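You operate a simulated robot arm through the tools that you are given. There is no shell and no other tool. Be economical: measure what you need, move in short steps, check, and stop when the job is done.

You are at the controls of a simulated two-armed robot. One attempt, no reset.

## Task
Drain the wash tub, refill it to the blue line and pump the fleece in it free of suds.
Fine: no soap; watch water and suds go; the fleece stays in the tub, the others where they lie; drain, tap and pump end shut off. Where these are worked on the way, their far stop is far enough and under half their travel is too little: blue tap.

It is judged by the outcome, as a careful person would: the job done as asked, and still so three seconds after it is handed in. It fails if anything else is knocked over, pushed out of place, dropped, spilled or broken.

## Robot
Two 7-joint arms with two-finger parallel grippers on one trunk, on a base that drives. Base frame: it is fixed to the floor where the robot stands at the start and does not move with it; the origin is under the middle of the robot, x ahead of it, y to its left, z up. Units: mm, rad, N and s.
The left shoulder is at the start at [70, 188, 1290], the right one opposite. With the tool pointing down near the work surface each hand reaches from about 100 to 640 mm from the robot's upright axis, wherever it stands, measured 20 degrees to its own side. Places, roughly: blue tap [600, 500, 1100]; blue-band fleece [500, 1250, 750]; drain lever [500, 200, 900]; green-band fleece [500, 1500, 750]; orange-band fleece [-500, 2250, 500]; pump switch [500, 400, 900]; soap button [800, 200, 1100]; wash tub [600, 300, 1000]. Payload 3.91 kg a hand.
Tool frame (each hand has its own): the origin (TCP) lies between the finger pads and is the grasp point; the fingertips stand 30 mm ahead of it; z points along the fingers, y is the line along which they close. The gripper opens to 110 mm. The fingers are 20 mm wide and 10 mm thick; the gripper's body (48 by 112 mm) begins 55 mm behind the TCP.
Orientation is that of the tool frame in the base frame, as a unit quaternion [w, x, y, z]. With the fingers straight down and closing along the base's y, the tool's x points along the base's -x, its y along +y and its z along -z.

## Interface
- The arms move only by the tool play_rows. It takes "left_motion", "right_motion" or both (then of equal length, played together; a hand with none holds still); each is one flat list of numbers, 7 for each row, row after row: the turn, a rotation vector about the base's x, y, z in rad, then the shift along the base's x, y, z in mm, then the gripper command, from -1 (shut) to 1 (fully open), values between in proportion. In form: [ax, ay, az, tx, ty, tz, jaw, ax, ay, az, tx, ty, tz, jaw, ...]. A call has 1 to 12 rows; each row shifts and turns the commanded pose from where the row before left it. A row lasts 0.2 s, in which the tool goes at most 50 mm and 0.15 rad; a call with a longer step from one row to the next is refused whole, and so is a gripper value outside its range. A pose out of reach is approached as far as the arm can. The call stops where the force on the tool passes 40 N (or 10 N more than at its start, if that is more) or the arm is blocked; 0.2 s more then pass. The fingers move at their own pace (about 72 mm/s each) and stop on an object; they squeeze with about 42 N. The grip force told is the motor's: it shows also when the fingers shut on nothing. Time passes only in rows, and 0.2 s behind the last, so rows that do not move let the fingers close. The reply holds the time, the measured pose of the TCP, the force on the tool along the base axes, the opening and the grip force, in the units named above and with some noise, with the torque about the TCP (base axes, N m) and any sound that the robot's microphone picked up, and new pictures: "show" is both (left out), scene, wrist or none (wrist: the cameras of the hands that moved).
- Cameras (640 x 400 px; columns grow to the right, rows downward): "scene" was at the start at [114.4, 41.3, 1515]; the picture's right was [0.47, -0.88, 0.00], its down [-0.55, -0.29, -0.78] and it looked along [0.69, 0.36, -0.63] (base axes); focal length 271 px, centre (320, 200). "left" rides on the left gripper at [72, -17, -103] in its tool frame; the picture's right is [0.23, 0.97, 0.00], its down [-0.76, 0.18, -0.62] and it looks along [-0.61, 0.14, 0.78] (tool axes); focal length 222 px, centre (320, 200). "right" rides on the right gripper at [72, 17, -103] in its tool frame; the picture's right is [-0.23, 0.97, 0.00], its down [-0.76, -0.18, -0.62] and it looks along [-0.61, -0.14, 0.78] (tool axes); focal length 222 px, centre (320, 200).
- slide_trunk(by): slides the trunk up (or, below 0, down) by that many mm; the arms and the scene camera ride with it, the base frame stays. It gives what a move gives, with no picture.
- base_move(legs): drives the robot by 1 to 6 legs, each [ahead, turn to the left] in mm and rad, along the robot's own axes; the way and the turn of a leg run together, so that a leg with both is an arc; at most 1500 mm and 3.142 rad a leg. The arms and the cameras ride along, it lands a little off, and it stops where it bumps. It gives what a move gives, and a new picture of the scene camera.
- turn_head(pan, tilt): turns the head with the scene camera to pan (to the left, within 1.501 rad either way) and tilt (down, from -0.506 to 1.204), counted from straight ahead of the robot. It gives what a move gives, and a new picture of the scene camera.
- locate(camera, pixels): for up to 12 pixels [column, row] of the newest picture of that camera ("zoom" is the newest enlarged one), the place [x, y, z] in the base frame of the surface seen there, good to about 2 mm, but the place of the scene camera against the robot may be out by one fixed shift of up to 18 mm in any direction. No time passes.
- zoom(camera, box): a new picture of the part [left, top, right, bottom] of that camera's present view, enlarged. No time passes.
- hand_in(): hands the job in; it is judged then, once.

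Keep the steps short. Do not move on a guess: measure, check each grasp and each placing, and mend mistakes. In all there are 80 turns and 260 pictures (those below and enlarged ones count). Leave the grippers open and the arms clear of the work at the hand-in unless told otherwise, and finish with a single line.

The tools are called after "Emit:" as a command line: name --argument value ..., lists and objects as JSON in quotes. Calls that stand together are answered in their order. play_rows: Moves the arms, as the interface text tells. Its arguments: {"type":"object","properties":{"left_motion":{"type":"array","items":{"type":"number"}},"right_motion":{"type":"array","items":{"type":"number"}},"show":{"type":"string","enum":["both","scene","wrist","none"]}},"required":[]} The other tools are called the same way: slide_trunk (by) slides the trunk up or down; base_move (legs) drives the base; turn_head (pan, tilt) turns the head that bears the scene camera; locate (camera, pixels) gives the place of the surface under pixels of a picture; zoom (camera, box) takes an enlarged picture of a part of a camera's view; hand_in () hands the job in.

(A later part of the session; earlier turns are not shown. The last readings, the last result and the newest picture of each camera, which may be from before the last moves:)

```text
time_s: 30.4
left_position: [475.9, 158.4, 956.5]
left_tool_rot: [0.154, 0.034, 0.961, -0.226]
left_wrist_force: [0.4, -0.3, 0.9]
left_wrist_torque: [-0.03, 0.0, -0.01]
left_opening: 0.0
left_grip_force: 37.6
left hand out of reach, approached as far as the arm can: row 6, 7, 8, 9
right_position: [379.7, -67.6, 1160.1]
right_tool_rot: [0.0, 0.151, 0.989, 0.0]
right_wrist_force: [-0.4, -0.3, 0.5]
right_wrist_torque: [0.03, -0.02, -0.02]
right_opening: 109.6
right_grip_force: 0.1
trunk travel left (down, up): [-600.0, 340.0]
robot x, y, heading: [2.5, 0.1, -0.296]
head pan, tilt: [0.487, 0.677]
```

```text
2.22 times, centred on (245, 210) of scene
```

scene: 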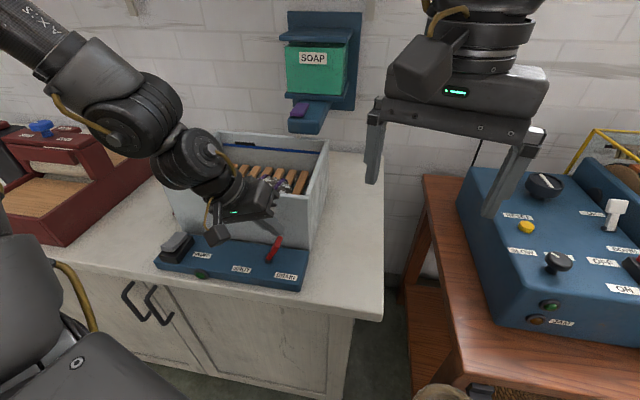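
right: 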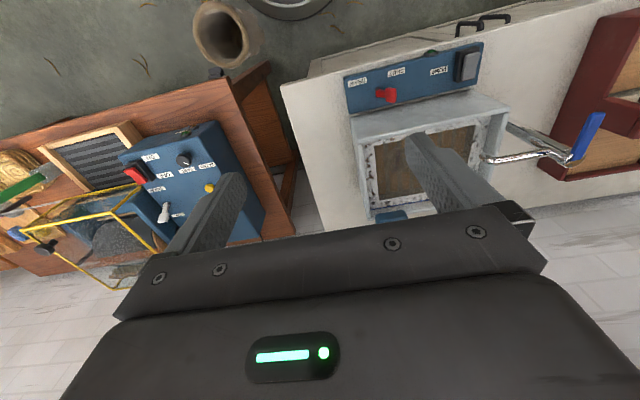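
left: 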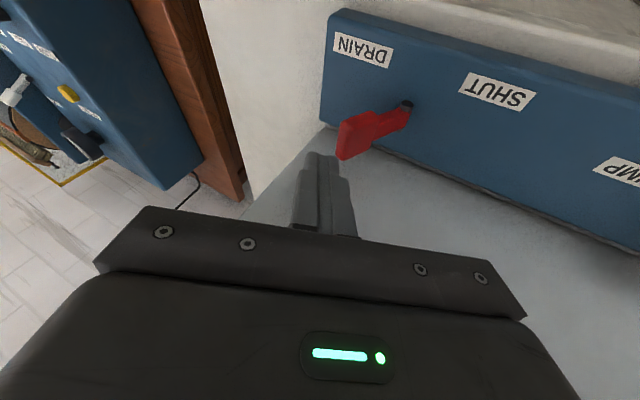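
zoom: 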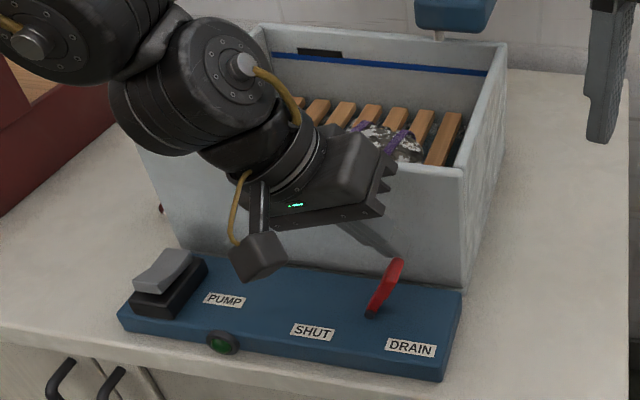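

Tilting forward helps. I change to a more forward, less sideways tilt, then continue in -y above the lever.

Emit:
play_rows --left_motion '[0, -0.15, 0, 0, 0, 0, -1, 0, -0.15, 0, 0, 0, 0, -1, 0.1, -0.1, 0, 0, 0, 0, -1, 0.1, 0, 0, 0, 0, 0, -1, 0.1, 0, 0, 0, -10, 0, -1, 0, 0, 0, 0, -15, 0, -1, 0, 0, 0, 0, -15, 0, -1, 0, 0, 0, 0, -10, 0, -1, 0, 0, 0, 0, 0, 0, -1]'

Emit:
zoom --camera "scene" --box '[150, 120, 340, 300]'

```text
time_s: 31.0
left_position: [507.4, 175.8, 971.6]
left_tool_rot: [0.254, 0.067, 0.938, -0.225]
left_wrist_force: [0.1, 0.6, 0.3]
left_wrist_torque: [-0.01, 0.0, -0.02]
left_opening: 0.3
left_grip_force: 37.3
left hand out of reach, approached as far as the arm can: row 1, 2
right_position: [377.5, -65.7, 1161.3]
right_tool_rot: [0.002, 0.15, 0.989, -0.001]
right_wrist_force: [-0.8, 0.1, 0.4]
right_wrist_torque: [0.03, -0.02, -0.02]
right_opening: 110.0
right_grip_force: 0.1
trunk travel left (down, up): [-600.0, 340.0]
robot x, y, heading: [-0.0, -0.4, -0.303]
head pan, tilt: [0.487, 0.677]
stopped in row 2 (left hand): the force on the tool passed its limit at 77 N (the readings are from after the stop); the commanded pose is now the measured one
```

scene: 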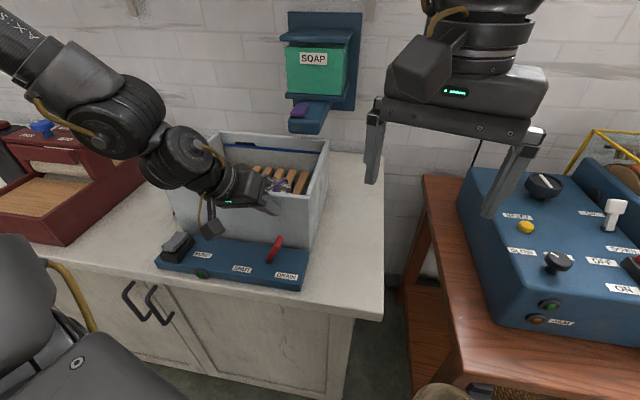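
left: 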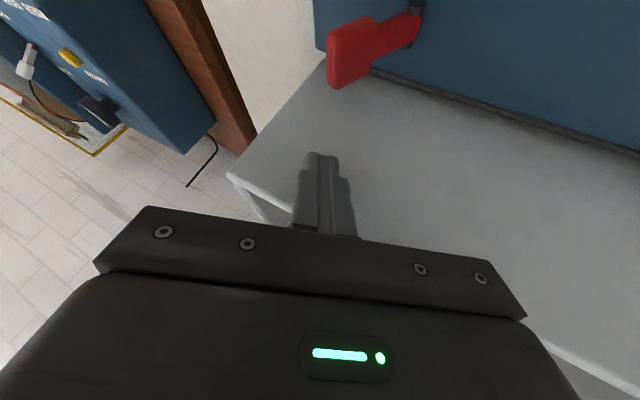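

```text
2.22 times, centred on (245, 210) of scene
```

zoom: 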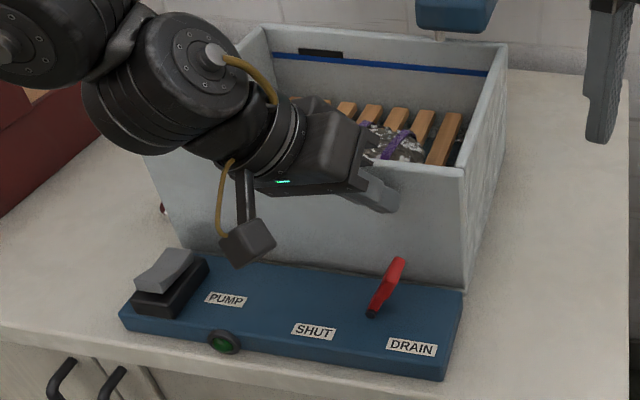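

The fingertips touched the tub wall; the tub looks unmoved. The arm is too folded here, so I raise the hand well clear, then back the base by 80 mm and turn it straight again.

Emit:
play_rows --left_motion '[0, 0, 0, -5, 0, 10, -1, 0, 0, 0, 0, 0, 40, -1, 0, 0, 0, 0, 0, 40, -1, 0, 0, 0, 0, 0, 40, -1, 0, 0, 0, 0, 0, 0, -1]' --show "none"

Emit:
base_move --legs '[[-80, 0], [0, 0.3]]'

```text
time_s: 32.2
left_position: [506.3, 185.0, 1097.9]
left_tool_rot: [0.253, 0.069, 0.938, -0.225]
left_wrist_force: [0.1, -0.5, -0.1]
left_wrist_torque: [-0.02, 0.02, 0.01]
left_opening: 0.2
left_grip_force: 37.6
left hand out of reach, approached as far as the arm can: row 4
right_position: [382.1, -65.4, 1158.8]
right_tool_rot: [0.0, 0.15, 0.989, -0.001]
right_wrist_force: [0.7, -0.7, 0.0]
right_wrist_torque: [-0.02, -0.01, 0.02]
right_opening: 109.9
right_grip_force: 0.1
trunk travel left (down, up): [-600.0, 340.0]
robot x, y, heading: [1.3, 3.2, -0.303]
head pan, tilt: [0.487, 0.677]
```

```text
time_s: 34.2
left_position: [350.6, 350.4, 1098.8]
left_tool_rot: [0.284, -0.073, 0.938, -0.184]
left_wrist_force: [0.0, 0.1, 0.1]
left_wrist_torque: [0.0, 0.0, 0.01]
left_opening: 0.0
left_grip_force: 38.0
right_position: [307.1, 72.3, 1158.3]
right_tool_rot: [0.0, 0.001, 1.0, 0.0]
right_wrist_force: [0.6, 0.5, -0.4]
right_wrist_torque: [0.02, 0.01, -0.01]
right_opening: 109.9
right_grip_force: 0.0
trunk travel left (down, up): [-600.0, 340.0]
robot x, y, heading: [-77.5, 26.9, 0.002]
head pan, tilt: [0.487, 0.677]
```

scene: 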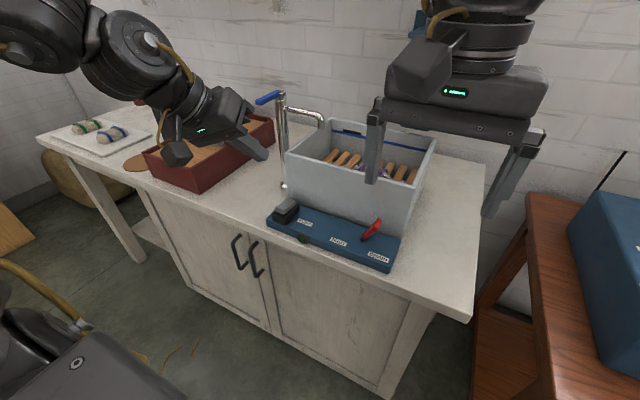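

The tub is drained to bare slats. The base is now at (-78, 27). I straighten the left hand to a mild forward tilt and move it to the -y side of the lever, high up.

Emit:
play_rows --left_motion '[0.097, 0.101, 0.03, 10, -25, -10, -1, 0.097, 0.101, 0.03, 10, -25, -10, -1, 0.097, 0.101, 0.03, 10, -25, -10, -1, 0, 0, 0, 12, -25, -10, -1, 0, 0, 0, 12, -25, -10, -1, 0, 0, 0, 12, -25, -10, -1, 0, 0, 0, 12, -25, -10, -1, 0, 0, 0, 12, -25, -10, -1, 0, 0, 0, 10, -25, 0, -1, 0, 0, 0, 0, 0, 0, -1]'

```text
time_s: 36.5
left_position: [481.3, 263.0, 1037.8]
left_tool_rot: [0.156, -0.099, 0.982, -0.024]
left_wrist_force: [-0.7, 0.9, -0.2]
left_wrist_torque: [0.0, 0.01, -0.02]
left_opening: 0.0
left_grip_force: 38.2
left hand out of reach, approached as far as the arm can: row 1, 2, 3, 4, 5, 6, 7, 8, 9
right_position: [306.8, 74.6, 1159.3]
right_tool_rot: [0.0, 0.0, 1.0, -0.001]
right_wrist_force: [-0.1, 0.6, -0.1]
right_wrist_torque: [-0.02, 0.0, 0.01]
right_opening: 110.1
right_grip_force: 0.0
trunk travel left (down, up): [-600.0, 340.0]
robot x, y, heading: [-79.0, 24.9, 0.001]
head pan, tilt: [0.487, 0.677]
```

scene: 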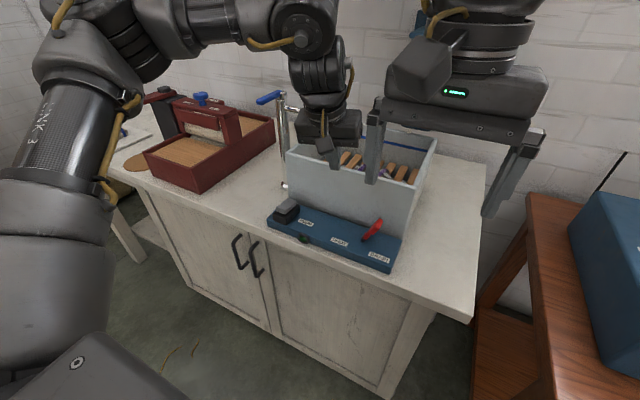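
left: 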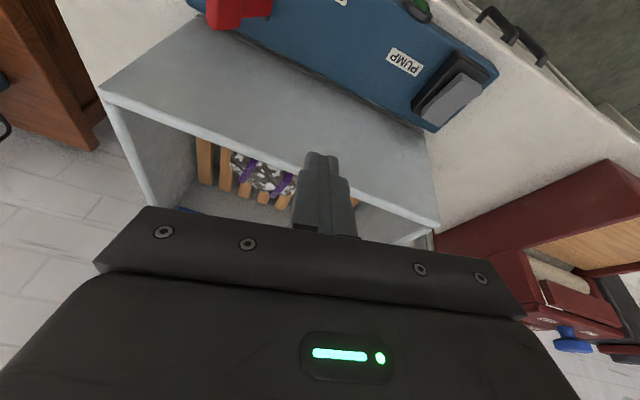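

The left arm remains awkward here. The right arm can reach across better, so I park the left hand high and back first.

Emit:
play_rows --left_motion '[0, 0, 0, -15, 10, 40, -1, 0, 0, 0, -20, 15, 40, -1, 0, 0, 0, -20, 20, 40, -1, 0, 0, 0, -20, 20, 35, -1, 0, 0, 0, -20, 25, 30, 0, 0, 0, 0, -20, 25, 20, 0, 0, 0, 0, -20, 25, 20, 0, 0, 0, 0, 0, 0, 0, 0]' --show "none"

Emit:
base_move --legs '[[0, 0.5]]'

```text
time_s: 38.2
left_position: [349.7, 402.6, 1261.8]
left_tool_rot: [0.155, -0.1, 0.983, -0.021]
left_wrist_force: [0.1, 0.5, -0.6]
left_wrist_torque: [-0.05, 0.03, 0.02]
left_opening: 54.9
left_grip_force: 0.0
right_position: [307.5, 72.9, 1160.1]
right_tool_rot: [-0.001, 0.002, 1.0, 0.001]
right_wrist_force: [0.5, 0.8, -0.4]
right_wrist_torque: [-0.02, -0.01, 0.02]
right_opening: 110.1
right_grip_force: 0.1
trunk travel left (down, up): [-600.0, 340.0]
robot x, y, heading: [-79.5, 24.1, 0.001]
head pan, tilt: [0.487, 0.677]
```

```text
time_s: 40.1
left_position: [117.3, 560.3, 1261.7]
left_tool_rot: [0.157, -0.338, 0.928, 0.018]
left_wrist_force: [-0.4, 0.5, 0.4]
left_wrist_torque: [0.0, 0.01, 0.02]
left_opening: 54.9
left_grip_force: 0.0
right_position: [236.4, 249.9, 1158.7]
right_tool_rot: [0.0, -0.246, 0.969, 0.0]
right_wrist_force: [-0.2, 0.0, 0.3]
right_wrist_torque: [0.0, -0.01, 0.02]
right_opening: 109.9
right_grip_force: 0.1
trunk travel left (down, up): [-600.0, 340.0]
robot x, y, heading: [-76.9, 22.2, 0.498]
head pan, tilt: [0.487, 0.677]
```

scene: 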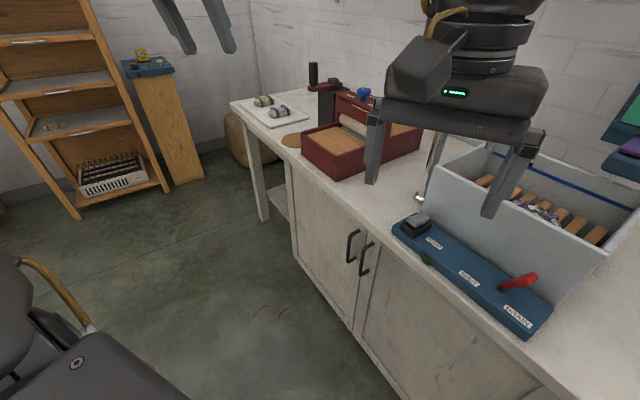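

I turn the head toward the tub, and bring the right hand (closed) toward a point on the -y side of the lever, high up, undoing its yaw.

Emit:
turn_head --pan -0.1 --tilt 0.75

Emit:
play_rows --right_motion '[0, 0, -0.12, 28, -17, 0, -1, 0, 0, -0.12, 28, -17, 0, -1, 0, 0, -0.12, 28, -17, -5, -1, 0, 0, -0.12, 28, -17, -15, -1, 0, 0, 0, 28, -16, -20, -1, 0, 0, 0, 28, -16, -30, -1, 0, 0, 0, 28, -16, -30, -1, 0, 0, 0, 28, -16, -30, -1, 0, 0, 0, 8, 0, -30, -1, 0, 0, 0, 0, 0, 0, -1]'

```text
time_s: 41.0
left_position: [116.3, 558.9, 1261.5]
left_tool_rot: [0.156, -0.338, 0.928, 0.017]
left_wrist_force: [-0.3, 0.9, -1.1]
left_wrist_torque: [-0.04, -0.02, 0.0]
left_opening: 55.0
left_grip_force: 0.1
right_position: [236.8, 250.3, 1159.6]
right_tool_rot: [0.0, -0.246, 0.969, 0.0]
right_wrist_force: [0.7, 0.2, 0.2]
right_wrist_torque: [0.02, -0.01, 0.01]
right_opening: 110.1
right_grip_force: 0.0
trunk travel left (down, up): [-600.0, 340.0]
robot x, y, heading: [-76.9, 26.1, 0.49]
head pan, tilt: [-0.099, 0.75]
```

scene: 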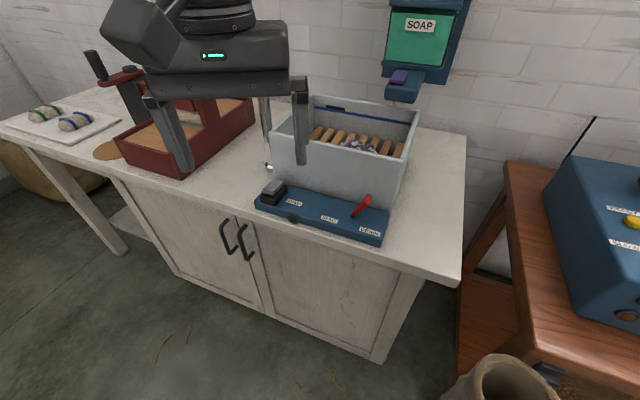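

```text
time_s: 43.2
left_position: [116.5, 558.8, 1263.4]
left_tool_rot: [0.157, -0.339, 0.927, 0.018]
left_wrist_force: [-0.9, 1.0, 0.1]
left_wrist_torque: [0.02, 0.01, -0.03]
left_opening: 54.9
left_grip_force: 0.0
right_position: [470.5, 118.7, 997.7]
right_tool_rot: [0.0, -0.008, 1.0, 0.0]
right_wrist_force: [-0.1, 0.4, -0.1]
right_wrist_torque: [0.0, 0.02, 0.01]
right_opening: 0.0
right_grip_force: 38.2
trunk travel left (down, up): [-600.0, 340.0]
robot x, y, heading: [-77.5, 24.6, 0.498]
head pan, tilt: [-0.099, 0.75]
```

scene: 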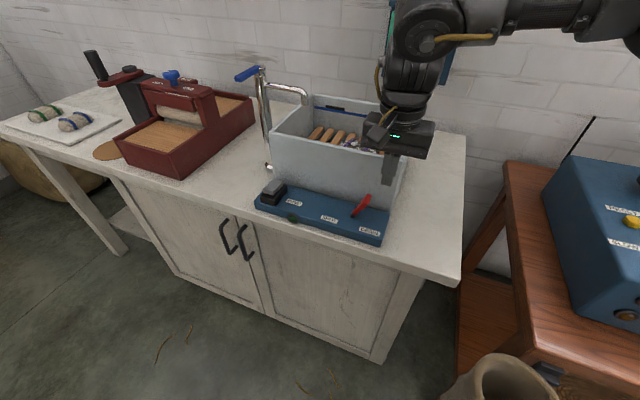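
right: 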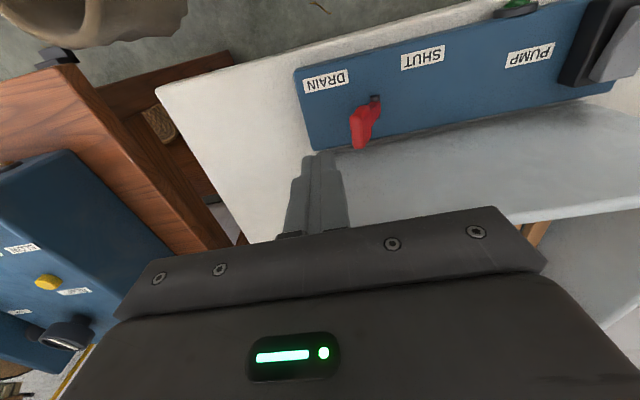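

The right arm reaches freely. I descend to z≈908 beside the lever and check the tub interior.

Emit:
play_rows --right_motion '[0, 0, 0, 3, 0, -40, -1, 0, 0, 0, 3, 0, -35, -1, 0, 0, 0, 0, 0, -15, -1, 0, 0, 0, 0, 0, 0, -1]'

Emit:
zoom --camera "scene" --box '[240, 80, 440, 250]'

```text
time_s: 44.2
left_position: [117.9, 559.9, 1262.5]
left_tool_rot: [0.156, -0.339, 0.928, 0.018]
left_wrist_force: [-0.3, -0.6, 0.2]
left_wrist_torque: [0.02, 0.01, 0.0]
left_opening: 54.8
left_grip_force: 0.1
right_position: [478.8, 117.2, 908.9]
right_tool_rot: [0.001, -0.008, 1.0, -0.001]
right_wrist_force: [0.9, 0.7, -0.3]
right_wrist_torque: [0.03, -0.01, -0.02]
right_opening: 0.0
right_grip_force: 37.6
trunk travel left (down, up): [-600.0, 340.0]
robot x, y, heading: [-77.6, 23.3, 0.497]
head pan, tilt: [-0.099, 0.75]
```

scene: 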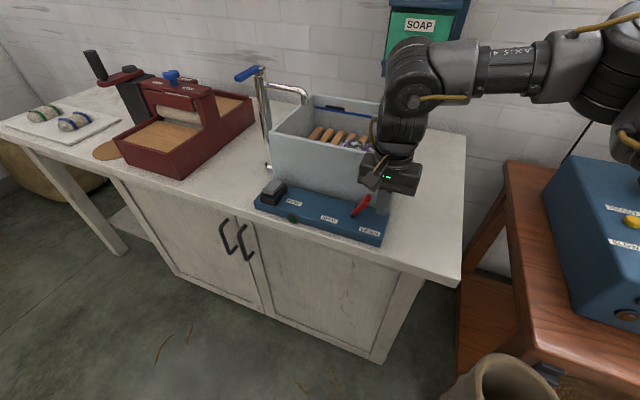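
right: 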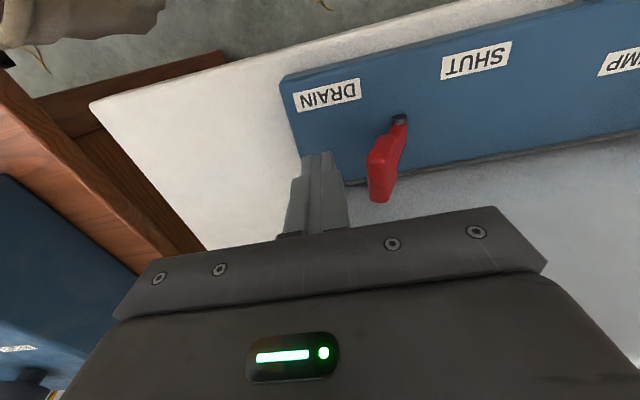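

```text
2.35 times, centred on (340, 165) of scene
```

zoom: 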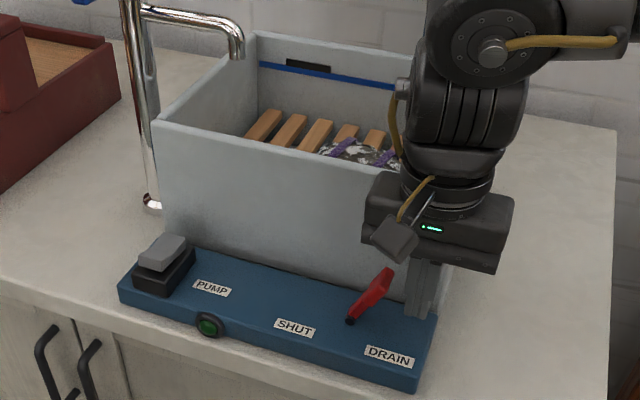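

The tub is empty with the fleece on bare slats. I push the lever back toward SHUT (+y).

Emit:
play_rows --right_motion '[0, 0, 0, 0, 10, 0, -1, 0, 0, 0, 0, 10, 0, -1, 0, 0, 0, 0, 8, 0, -1, 0, 0, 0, 0, 8, 0, -1, 0, 0, 0, 0, 8, 0, -1, 0, 0, 0, 0, 8, 0, -1, 0, 0, 0, 0, 6, 0, -1, 0, 0, 0, 0, 0, 0, -1]'

```text
time_s: 45.2
left_position: [116.4, 560.3, 1262.2]
left_tool_rot: [0.158, -0.338, 0.928, 0.017]
left_wrist_force: [-0.1, 0.3, 0.4]
left_wrist_torque: [-0.01, -0.02, 0.02]
left_opening: 55.0
left_grip_force: 0.0
right_position: [475.5, 149.0, 917.3]
right_tool_rot: [0.005, -0.006, 1.0, 0.002]
right_wrist_force: [-1.4, -5.2, 21.6]
right_wrist_torque: [0.26, 0.1, 0.03]
right_opening: 0.0
right_grip_force: 37.5
trunk travel left (down, up): [-600.0, 340.0]
robot x, y, heading: [-78.5, 25.5, 0.492]
head pan, tilt: [-0.099, 0.75]
stopped in row 4 (right hand): the force on the tool passed its limit at 44 N (the readings are from after the stop); the commanded pose is now the measured one
```

scene: 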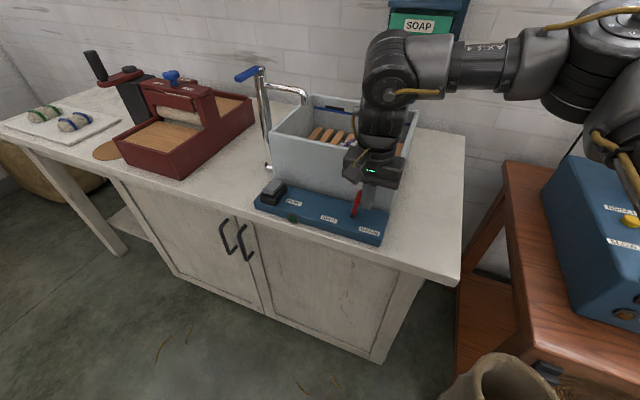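
right: 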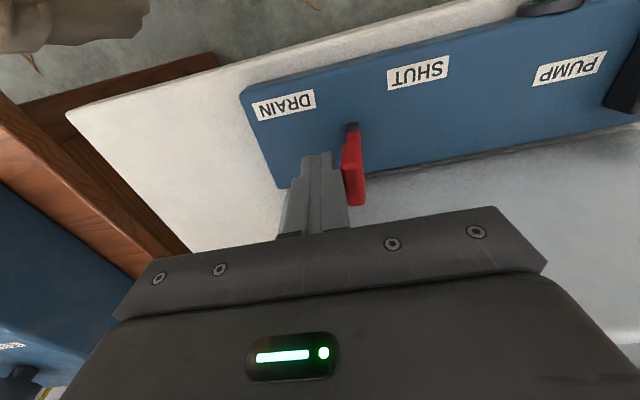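

Force came up from below, likely the wrist on the tub rim. The lever is about upright. I come back 12 mm in x, up a bit, and keep pushing.

Emit:
play_rows --right_motion '[0, 0, 0, -6, 0, 4, -1, 0, 0, 0, -6, 0, 0, -1, 0, 0, 0, 0, 6, 0, -1, 0, 0, 0, 0, 6, 0, -1, 0, 0, 0, 0, 6, 0, -1, 0, 0, 0, 0, 6, 0, -1, 0, 0, 0, 0, 6, 0, -1, 0, 0, 0, 0, 0, 0, -1]'

```text
time_s: 47.0
left_position: [118.2, 559.6, 1262.0]
left_tool_rot: [0.157, -0.338, 0.928, 0.017]
left_wrist_force: [0.4, -1.4, -0.9]
left_wrist_torque: [-0.03, 0.0, 0.02]
left_opening: 55.1
left_grip_force: 0.0
right_position: [464.3, 178.0, 919.7]
right_tool_rot: [0.003, -0.005, 1.0, 0.001]
right_wrist_force: [-0.6, -5.5, 0.1]
right_wrist_torque: [-0.14, 0.0, 0.0]
right_opening: 0.0
right_grip_force: 37.9
trunk travel left (down, up): [-600.0, 340.0]
robot x, y, heading: [-77.8, 25.8, 0.497]
head pan, tilt: [-0.099, 0.75]
```

scene: 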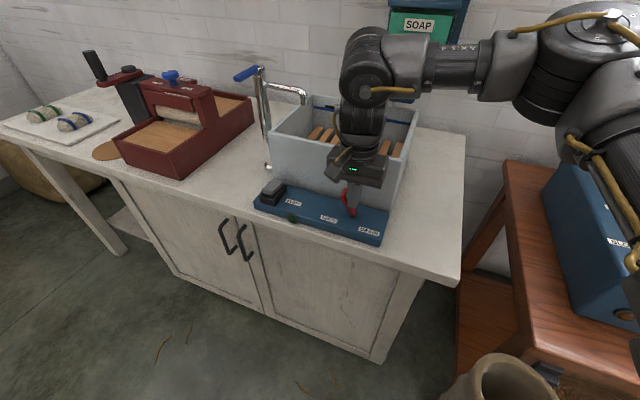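
right: 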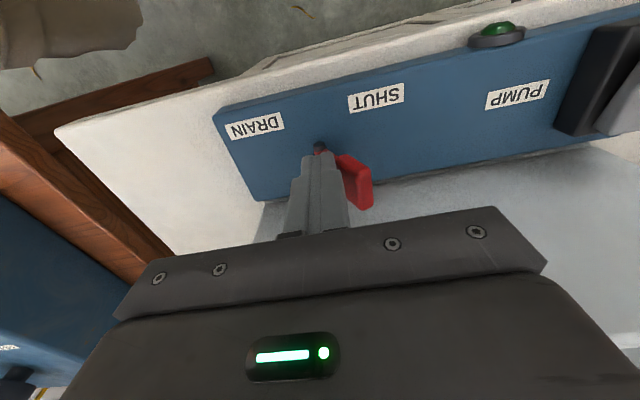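

The lever leans to SHUT; I press a little farther to its stop, then back off and check.

Emit:
play_rows --right_motion '[0, 0, 0, 0, 4, 0, -1, 0, 0, 0, 0, 4, 0, -1, 0, 0, 0, 0, 3, 0, -1, 0, 0, 0, 0, -15, 0, -1, 0, 0, 0, 0, -20, 20, -1, 0, 0, 0, 0, -10, 40, -1, 0, 0, 0, 0, 0, 40, -1, 0, 0, 0, 0, 0, 0, -1]'

Emit:
locate --camera "right" --pixels '[[320, 200]]'

Emit:
zoom --camera "right" --box '[260, 20, 560, 200]'

```text
time_s: 47.7
left_position: [116.1, 556.8, 1263.1]
left_tool_rot: [0.157, -0.338, 0.928, 0.018]
left_wrist_force: [1.2, 0.4, -0.7]
left_wrist_torque: [-0.04, -0.03, -0.03]
left_opening: 54.9
left_grip_force: 0.1
right_position: [464.1, 179.9, 917.9]
right_tool_rot: [0.005, 0.0, 1.0, -0.008]
right_wrist_force: [-1.6, -25.8, 15.0]
right_wrist_torque: [-0.66, 0.06, 0.05]
right_opening: 0.0
right_grip_force: 37.3
trunk travel left (down, up): [-600.0, 340.0]
robot x, y, heading: [-78.0, 23.8, 0.482]
head pan, tilt: [-0.099, 0.75]
stopped in row 3 (right hand): the force on the tool passed its limit at 42 N (the readings are from after the stop); the commanded pose is now the measured one
```

scene: 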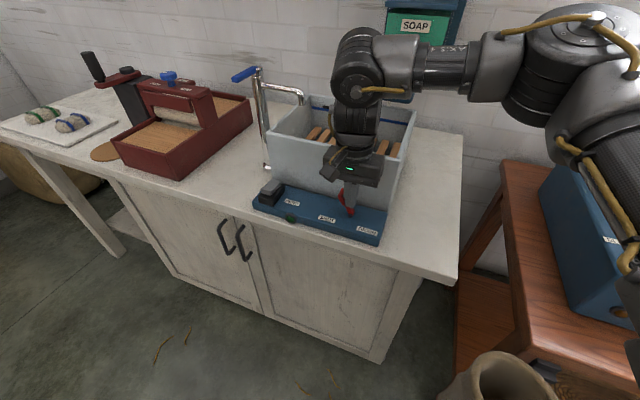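
right: 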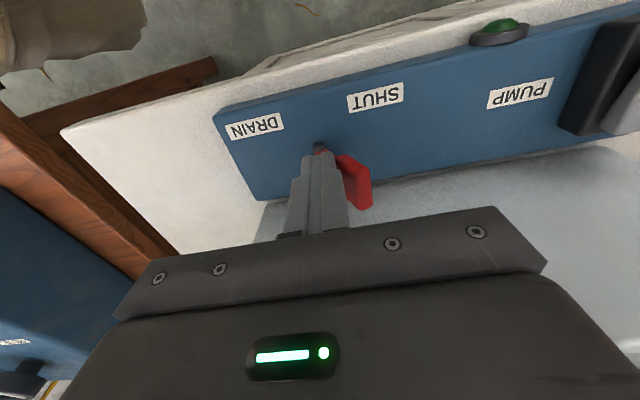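

```text
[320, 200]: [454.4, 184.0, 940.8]
```

```text
2.13 times, centred on (410, 110) of right
```

zoom: 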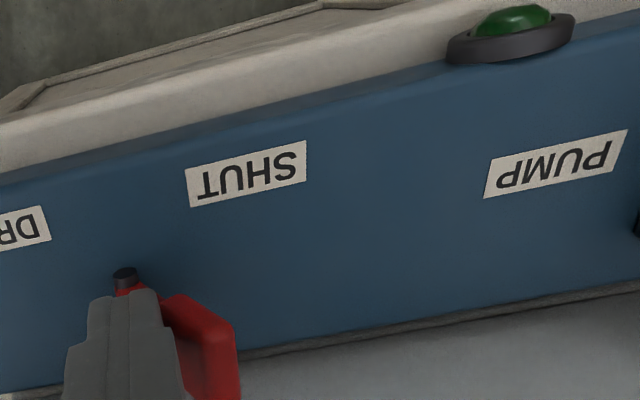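

At its SHUT stop (force rose to 42 N). I back off and lift, then check the lever.

Emit:
play_rows --right_motion '[0, 0, 0, -2, -15, 0, -1, 0, 0, 0, -3, -20, 20, -1, 0, 0, 0, 0, -10, 40, -1, 0, 0, 0, 0, 0, 40, -1, 0, 0, 0, 0, 0, 40, -1, 0, 0, 0, 0, 0, 0, -1]'

Emit:
zoom --camera "right" --box '[280, 0, 600, 200]'

```text
time_s: 49.1
left_position: [118.5, 560.0, 1261.4]
left_tool_rot: [0.155, -0.339, 0.928, 0.018]
left_wrist_force: [0.7, -0.1, 0.6]
left_wrist_torque: [-0.01, -0.04, 0.01]
left_opening: 55.2
left_grip_force: 0.0
right_position: [463.1, 140.1, 1054.9]
right_tool_rot: [0.004, -0.001, 1.0, -0.004]
right_wrist_force: [0.5, -0.3, -0.1]
right_wrist_torque: [0.03, 0.01, 0.03]
right_opening: 0.2
right_grip_force: 37.8
trunk travel left (down, up): [-600.0, 340.0]
robot x, y, heading: [-77.4, 23.6, 0.493]
head pan, tilt: [-0.099, 0.75]
```

scene: 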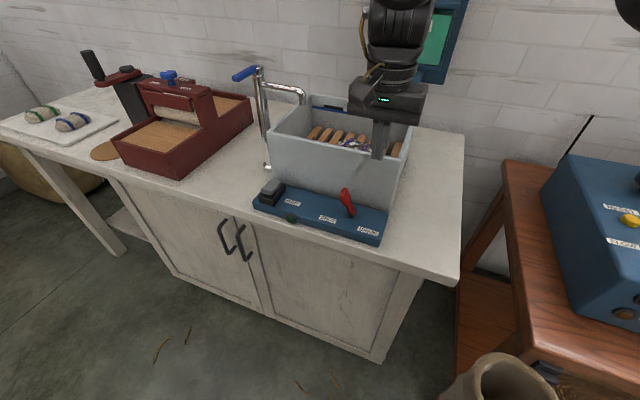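
right: 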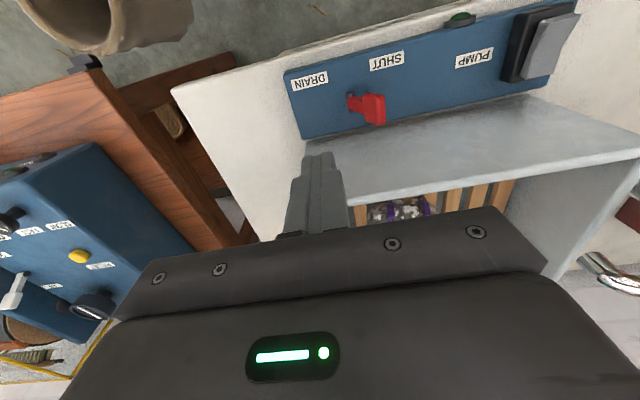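

```text
2.00 times, centred on (440, 100) of right
```

zoom: 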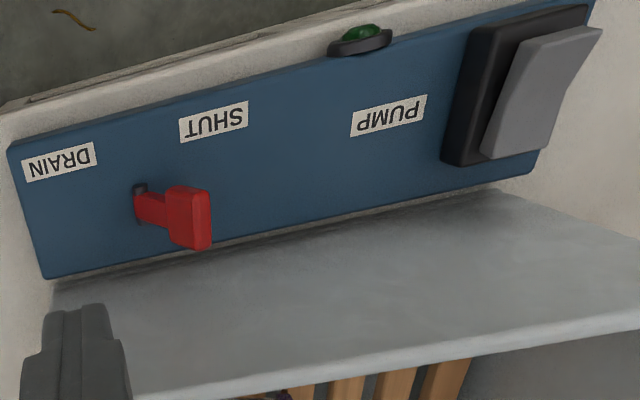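

The lever is at SHUT. Next is the tap. I raise and pull back the right hand, then drive forward and turn a bit left so that the tap falls within the right hand's reach.

Emit:
play_rows --right_motion '[0, 0, 0, -25, 10, 40, -1, 0, 0, 0, -25, 10, 40, -1, 0, 0, 0, -25, 10, 40, -1, 0, 0, 0, -25, 10, 40, -0.3, 0, 0, 0, 0, 0, 0, -0.3]' --show "none"

Emit:
base_move --legs '[[170, 0.25]]'

```text
time_s: 50.3
left_position: [120.3, 559.1, 1261.1]
left_tool_rot: [0.155, -0.339, 0.928, 0.018]
left_wrist_force: [0.4, 0.7, -0.1]
left_wrist_torque: [-0.02, 0.0, 0.01]
left_opening: 54.9
left_grip_force: 0.1
right_position: [346.7, 173.5, 1206.0]
right_tool_rot: [0.003, -0.002, 1.0, -0.003]
right_wrist_force: [-0.2, 0.4, 0.2]
right_wrist_torque: [-0.02, 0.03, -0.02]
right_opening: 38.7
right_grip_force: 0.0
right hand out of reach, approached as far as the arm can: row 3, 4
trunk travel left (down, up): [-600.0, 340.0]
robot x, y, heading: [-77.3, 23.5, 0.494]
head pan, tilt: [-0.099, 0.75]
```

```text
time_s: 51.8
left_position: [114.5, 686.1, 1262.7]
left_tool_rot: [0.154, -0.451, 0.878, 0.038]
left_wrist_force: [0.7, 0.3, -0.2]
left_wrist_torque: [0.0, 0.01, 0.01]
left_opening: 55.3
left_grip_force: 0.0
right_position: [430.1, 369.0, 1206.1]
right_tool_rot: [0.005, -0.127, 0.992, -0.003]
right_wrist_force: [-0.6, -0.3, -1.0]
right_wrist_torque: [0.0, 0.02, 0.01]
right_opening: 38.5
right_grip_force: 0.1
trunk travel left (down, up): [-600.0, 340.0]
robot x, y, heading: [58.2, 116.1, 0.741]
head pan, tilt: [-0.099, 0.75]
```

scene: 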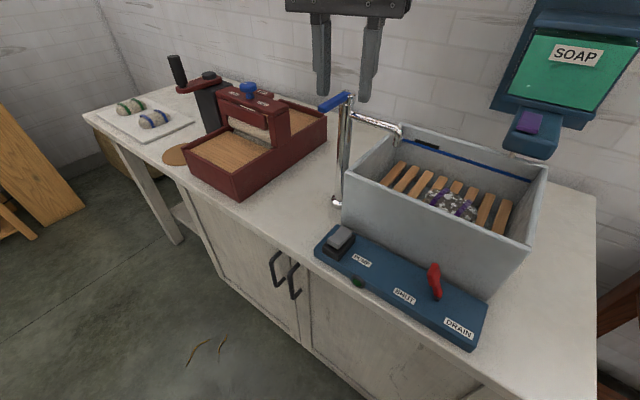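

Good view of tub, tap and panel. I bring the right hand (jaw ~39 mm) above the handle tip at about (538, 469), keeping high.

Emit:
play_rows --right_motion '[0, 0, -0.13, 27, 25, 0, -0.3, 0, 0, -0.12, 27, 25, 0, -0.3, 0, 0, 0, 27, 25, -5, -0.3, 0, 0, 0, 27, 25, -10, -0.3, 0, 0, 0, 0, 0, 0, -0.3]'

Emit:
zoom --camera "right" --box '[230, 60, 410, 200]'

```text
time_s: 53.0
left_position: [115.2, 686.1, 1261.9]
left_tool_rot: [0.154, -0.452, 0.878, 0.037]
left_wrist_force: [-0.7, -0.5, -0.4]
left_wrist_torque: [0.0, 0.01, 0.02]
left_opening: 54.9
left_grip_force: 0.1
right_position: [521.5, 452.1, 1175.5]
right_tool_rot: [0.003, -0.003, 1.0, -0.002]
right_wrist_force: [-0.8, -0.1, 0.2]
right_wrist_torque: [-0.01, -0.01, -0.02]
right_opening: 38.4
right_grip_force: 0.1
right hand out of reach, approached as far as the arm can: row 3, 4
trunk travel left (down, up): [-600.0, 340.0]
robot x, y, heading: [56.9, 124.0, 0.744]
head pan, tilt: [-0.099, 0.75]
```

scene: 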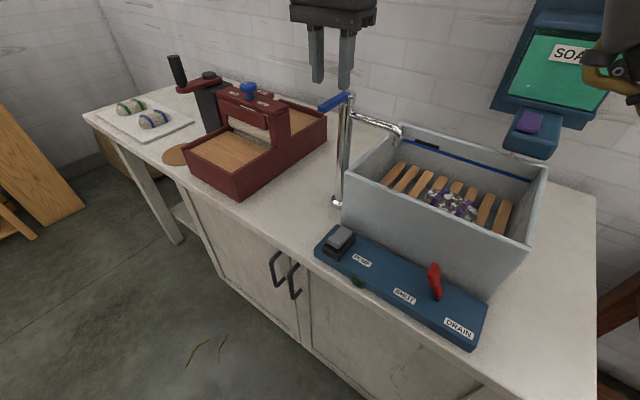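
right: 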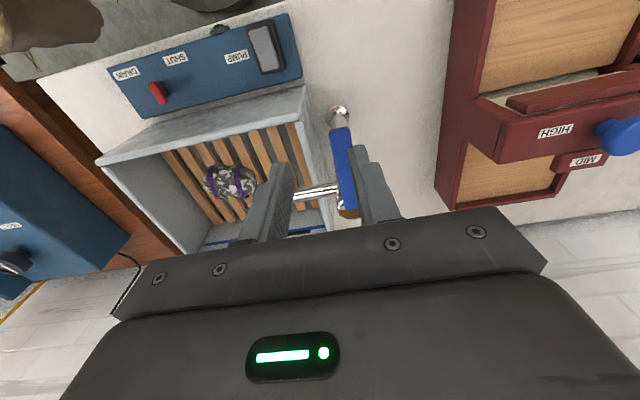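

```text
2.86 times, centred on (320, 130) of right
```

zoom: 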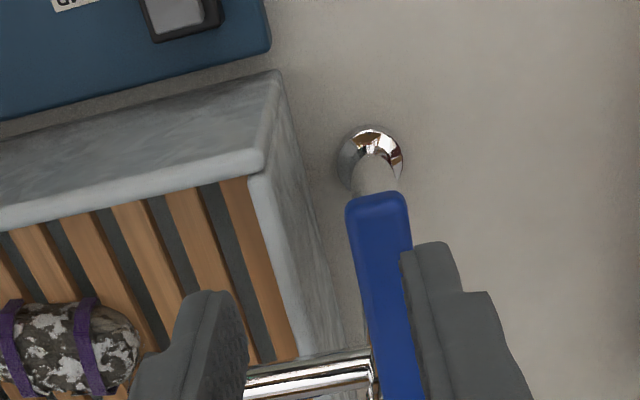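

The arm clamps when the hand is high relative to the shoulder, so I raise the trunk 140 mm and come down again.

Emit:
slide_trunk --by 140

Emit:
play_rows --right_motion '[0, 0, 0, 4, 3, -40, -0.3, 0, 0, 0, 4, 4, -40, -0.3, 0, 0, 0, 4, 4, -40, -0.3, 0, 0, 0, 2, 4, -35, -0.3, 0, 0, 0, 0, 0, 0, -0.3]'

Emit:
zoom --camera "right" --box '[230, 60, 410, 200]'

```text
time_s: 54.6
left_position: [115.6, 688.1, 1401.1]
left_tool_rot: [0.153, -0.452, 0.878, 0.038]
left_wrist_force: [0.0, 0.1, 0.2]
left_wrist_torque: [-0.03, 0.0, -0.01]
left_opening: 55.1
left_grip_force: 0.0
right_position: [523.4, 453.3, 1314.6]
right_tool_rot: [0.003, -0.003, 1.0, -0.001]
right_wrist_force: [-1.2, 0.6, -0.4]
right_wrist_torque: [0.0, 0.0, 0.03]
right_opening: 38.6
right_grip_force: 0.1
trunk travel left (down, up): [-740.0, 200.0]
robot x, y, heading: [62.7, 120.0, 0.745]
head pan, tilt: [-0.099, 0.75]
```

```text
time_s: 55.8
left_position: [114.4, 686.9, 1402.2]
left_tool_rot: [0.154, -0.451, 0.878, 0.038]
left_wrist_force: [-0.4, -0.2, -0.1]
left_wrist_torque: [0.0, 0.0, 0.01]
left_opening: 55.1
left_grip_force: 0.1
right_position: [533.8, 467.7, 1160.9]
right_tool_rot: [0.004, -0.003, 1.0, -0.003]
right_wrist_force: [0.1, -0.4, -0.3]
right_wrist_torque: [0.02, -0.01, -0.02]
right_opening: 38.5
right_grip_force: 0.0
trunk travel left (down, up): [-740.0, 200.0]
robot x, y, heading: [59.7, 122.0, 0.741]
head pan, tilt: [-0.099, 0.75]
```

scene: 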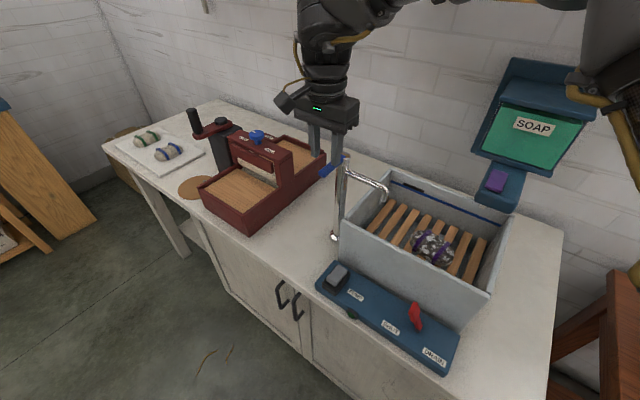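
right: 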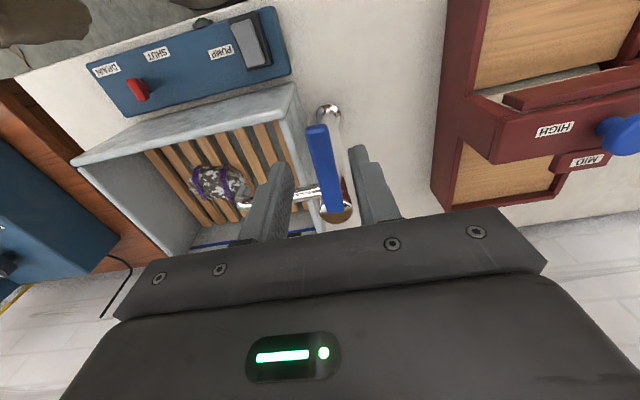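

```text
2.86 times, centred on (320, 130) of right
```

zoom: 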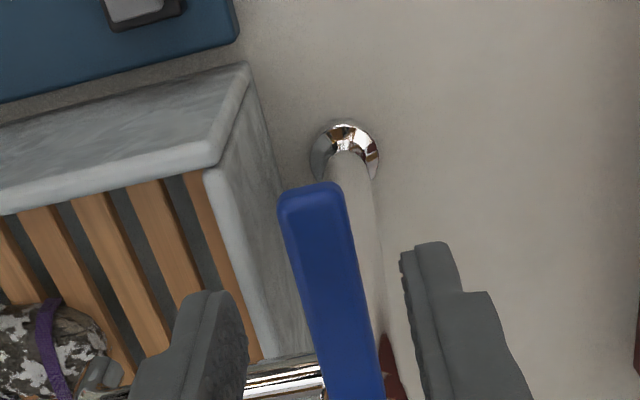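

Well centred over the handle at (534, 468, 1161). I measure the handle and hub.

Emit:
locate --camera "right" --pixels '[[317, 130], [308, 145], [325, 145], [315, 160], [335, 160], [322, 190], [336, 208], [342, 190], [345, 215], [300, 197]]'

```text
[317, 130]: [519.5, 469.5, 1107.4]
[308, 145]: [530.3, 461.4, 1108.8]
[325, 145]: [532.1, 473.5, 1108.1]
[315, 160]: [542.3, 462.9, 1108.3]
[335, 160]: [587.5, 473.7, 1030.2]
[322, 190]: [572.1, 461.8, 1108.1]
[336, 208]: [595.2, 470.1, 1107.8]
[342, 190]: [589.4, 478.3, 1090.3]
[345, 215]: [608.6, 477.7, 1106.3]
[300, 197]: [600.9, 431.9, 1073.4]
```

Handle centre y≈467, top z 1108. I lower so the fingers straddle it (tips ≈1093), then push +y a little to sense the direction.

Emit:
play_rows --right_motion '[0, 0, 0, 0, 0, -20, -0.3, 0, 0, 0, 0, 0, -18, -0.3, 0, 0, 0, 0, 6, 0, -0.3, 0, 0, 0, 0, 6, 0, -0.3, 0, 0, 0, 0, 5, 0, -0.3, 0, 0, 0, 0, 5, 0, -0.3, 0, 0, 0, 0, 0, 0, -0.3]'

```text
time_s: 57.4
left_position: [116.5, 688.1, 1402.1]
left_tool_rot: [0.153, -0.451, 0.878, 0.037]
left_wrist_force: [0.1, 0.1, -0.4]
left_wrist_torque: [0.0, 0.02, 0.0]
left_opening: 55.1
left_grip_force: 0.1
right_position: [536.4, 489.0, 1122.6]
right_tool_rot: [0.004, -0.002, 1.0, -0.002]
right_wrist_force: [0.5, -0.2, -0.5]
right_wrist_torque: [-0.01, -0.01, -0.01]
right_opening: 38.5
right_grip_force: 0.1
trunk travel left (down, up): [-740.0, 200.0]
robot x, y, heading: [61.0, 120.5, 0.744]
head pan, tilt: [-0.099, 0.75]
```

scene: 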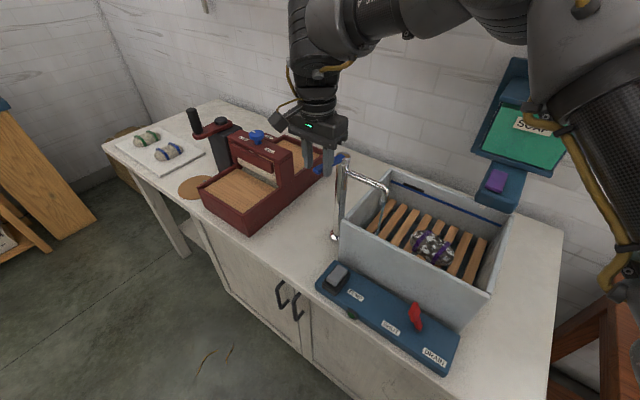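
right: 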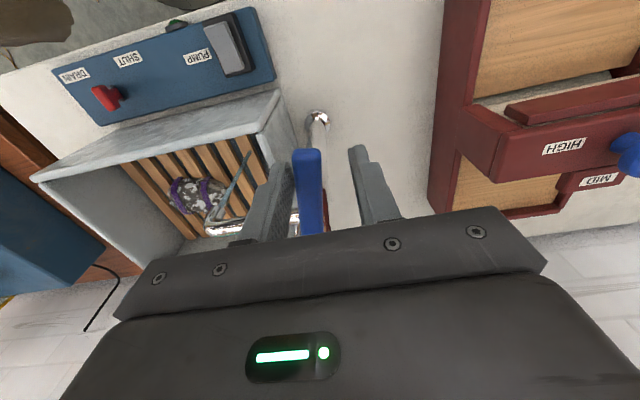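

The handle moved freely. I look for flow at the spout.

Emit:
zoom --camera "right" --box '[170, 120, 370, 245]'

Emit:
zoom --camera "scene" --box '[300, 140, 460, 280]'

```text
3.20 times, centred on (270, 182) of right
```

zoom: 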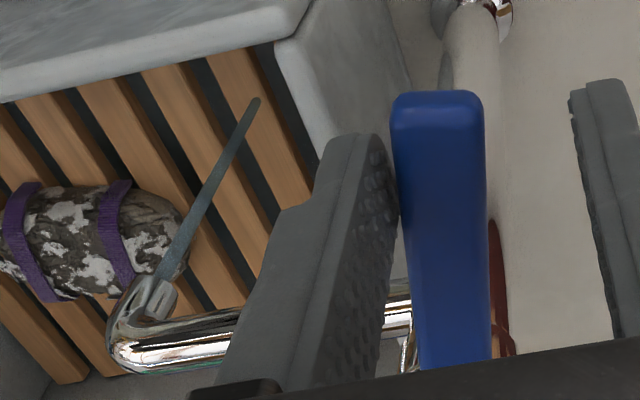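

```text
2.86 times, centred on (380, 210) of scene
```

zoom: 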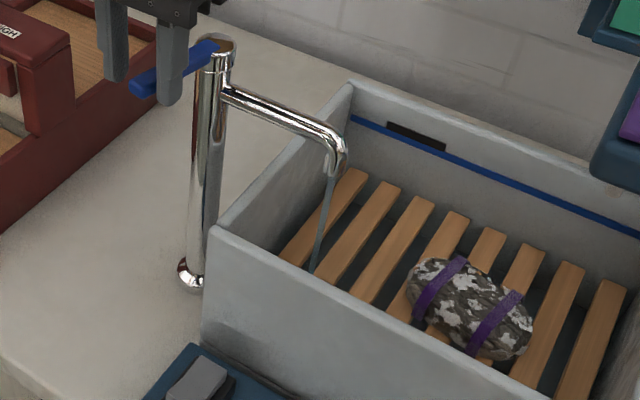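

Water is flowing. I check the press's height and then turn the handle further along its arc, wrist yawing with it.

Emit:
locate --camera "right" --pixels '[[625, 145], [560, 140], [450, 60], [480, 120]]'

Emit:
play_rows --right_motion '[0, 0, -0.14, 3.7, 9.3, 0, -0.3, 0, 0, -0.14, 5, 8.7, 0, -0.3, 0, 0, -0.14, 6.1, 8, 0, -0.3, 0, 0, -0.14, 7.2, 7, 0, -0.3, 0, 0, 0, 0, 0, 0, -0.3]'

Emit:
zoom --camera "scene" --box '[300, 140, 520, 310]'

```text
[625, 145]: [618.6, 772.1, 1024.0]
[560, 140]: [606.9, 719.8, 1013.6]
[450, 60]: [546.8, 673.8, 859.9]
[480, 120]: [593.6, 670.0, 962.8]
```

```text
time_s: 58.6
left_position: [115.8, 687.0, 1403.1]
left_tool_rot: [0.153, -0.451, 0.879, 0.037]
left_wrist_force: [-0.1, -0.3, 0.3]
left_wrist_torque: [-0.02, 0.0, -0.02]
left_opening: 54.9
left_grip_force: 0.1
right_position: [559.2, 521.5, 1122.5]
right_tool_rot: [0.003, 0.275, 0.962, -0.004]
right_wrist_force: [-0.8, 0.2, -0.3]
right_wrist_torque: [0.0, -0.04, 0.01]
right_opening: 38.5
right_grip_force: 0.1
trunk travel left (down, up): [-740.0, 200.0]
robot x, y, heading: [59.5, 124.0, 0.744]
head pan, tilt: [-0.099, 0.75]
```

scene: 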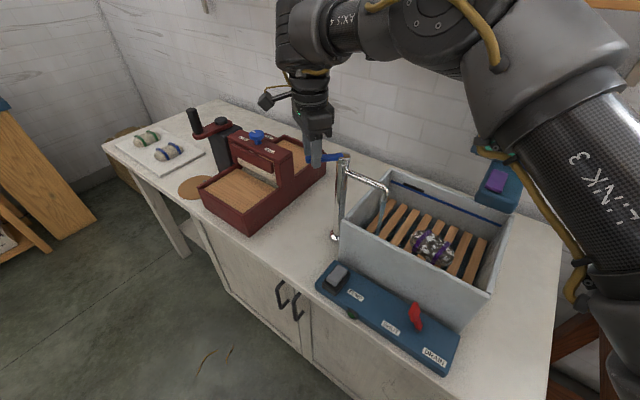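
right: 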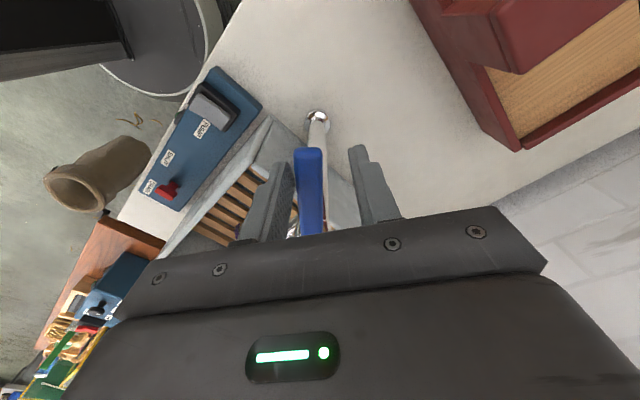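

```text
2.35 times, centred on (410, 225) of scene
```

zoom: 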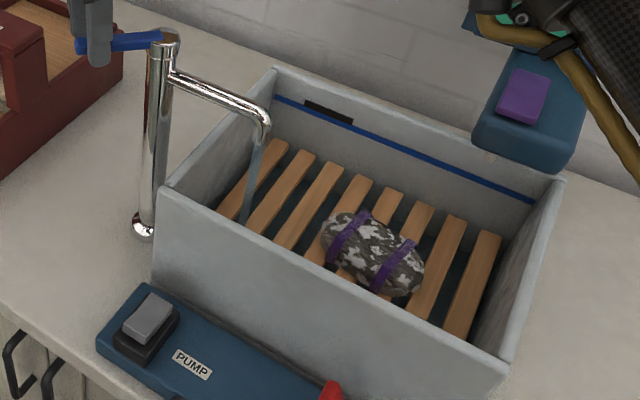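

Flow is stronger. I check how near the right arm's links are to the soap dispenser, and continue watching.

Emit:
locate --camera "scene" --pixels '[[497, 180], [490, 150], [530, 180], [580, 240], [520, 130], [440, 40], [570, 285], [480, 140]]'

Emit:
locate --camera "right" --pixels '[[310, 155], [303, 175], [320, 175], [309, 210]]'

```text
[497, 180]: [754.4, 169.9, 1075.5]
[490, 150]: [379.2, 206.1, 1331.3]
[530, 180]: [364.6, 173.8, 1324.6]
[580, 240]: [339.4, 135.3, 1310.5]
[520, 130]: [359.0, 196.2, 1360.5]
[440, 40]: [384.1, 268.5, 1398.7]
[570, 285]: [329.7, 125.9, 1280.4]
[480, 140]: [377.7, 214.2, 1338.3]
```

```text
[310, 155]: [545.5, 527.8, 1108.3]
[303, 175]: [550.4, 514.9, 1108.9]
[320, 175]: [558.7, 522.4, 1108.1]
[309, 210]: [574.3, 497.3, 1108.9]
```

The arm is far from the soap (x<400). The handle is at ~46°. I continue along the arc toward the stop.

Emit:
play_rows --right_motion '[0, 0, -0.14, 8.1, 6, 0, -0.3, 0, 0, -0.14, 8.9, 4.7, 0, -0.3, 0, 0, -0.14, 9.4, 3.5, 0, -0.3, 0, 0, -0.14, 9.8, 2.1, 0, -0.3, 0, 0, 0, 0, 0, 0, -0.3]'

Emit:
zoom --camera "scene" --box '[300, 140, 520, 310]'

```text
time_s: 59.8
left_position: [116.8, 686.4, 1402.5]
left_tool_rot: [0.152, -0.451, 0.879, 0.038]
left_wrist_force: [-0.3, 0.3, 0.6]
left_wrist_torque: [0.0, 0.03, 0.02]
left_opening: 55.1
left_grip_force: 0.1
right_position: [555.0, 545.9, 1114.6]
right_tool_rot: [0.001, 0.53, 0.848, -0.003]
right_wrist_force: [-0.5, -0.7, 0.3]
right_wrist_torque: [0.01, -0.01, 0.03]
right_opening: 38.6
right_grip_force: 0.2
right hand out of reach, approached as far as the arm can: row 3, 4
trunk travel left (down, up): [-740.0, 200.0]
robot x, y, heading: [59.6, 124.1, 0.738]
head pan, tilt: [-0.099, 0.75]
```

scene: 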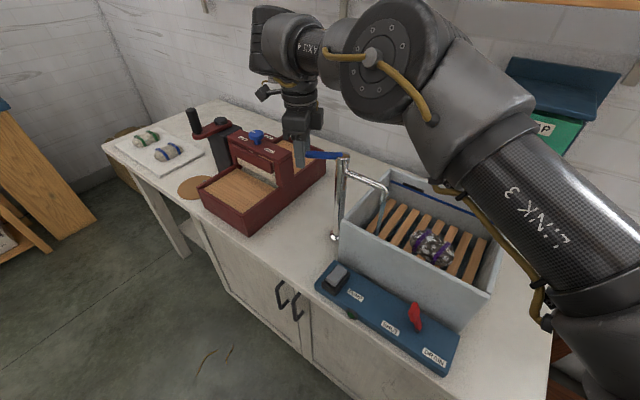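
right: 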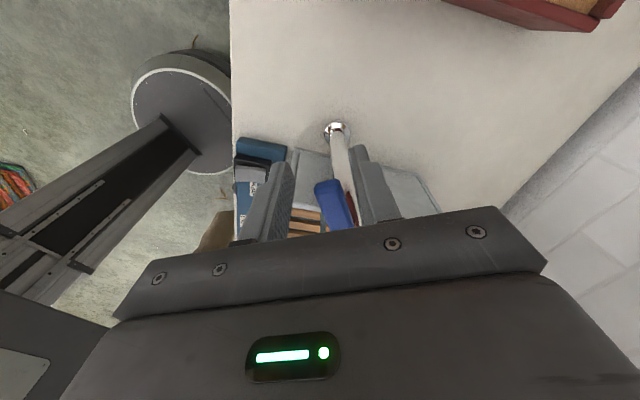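

```text
2.35 times, centred on (410, 225) of scene
```

zoom: 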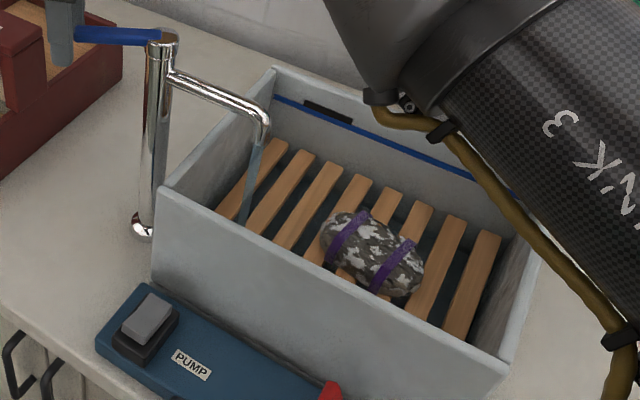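

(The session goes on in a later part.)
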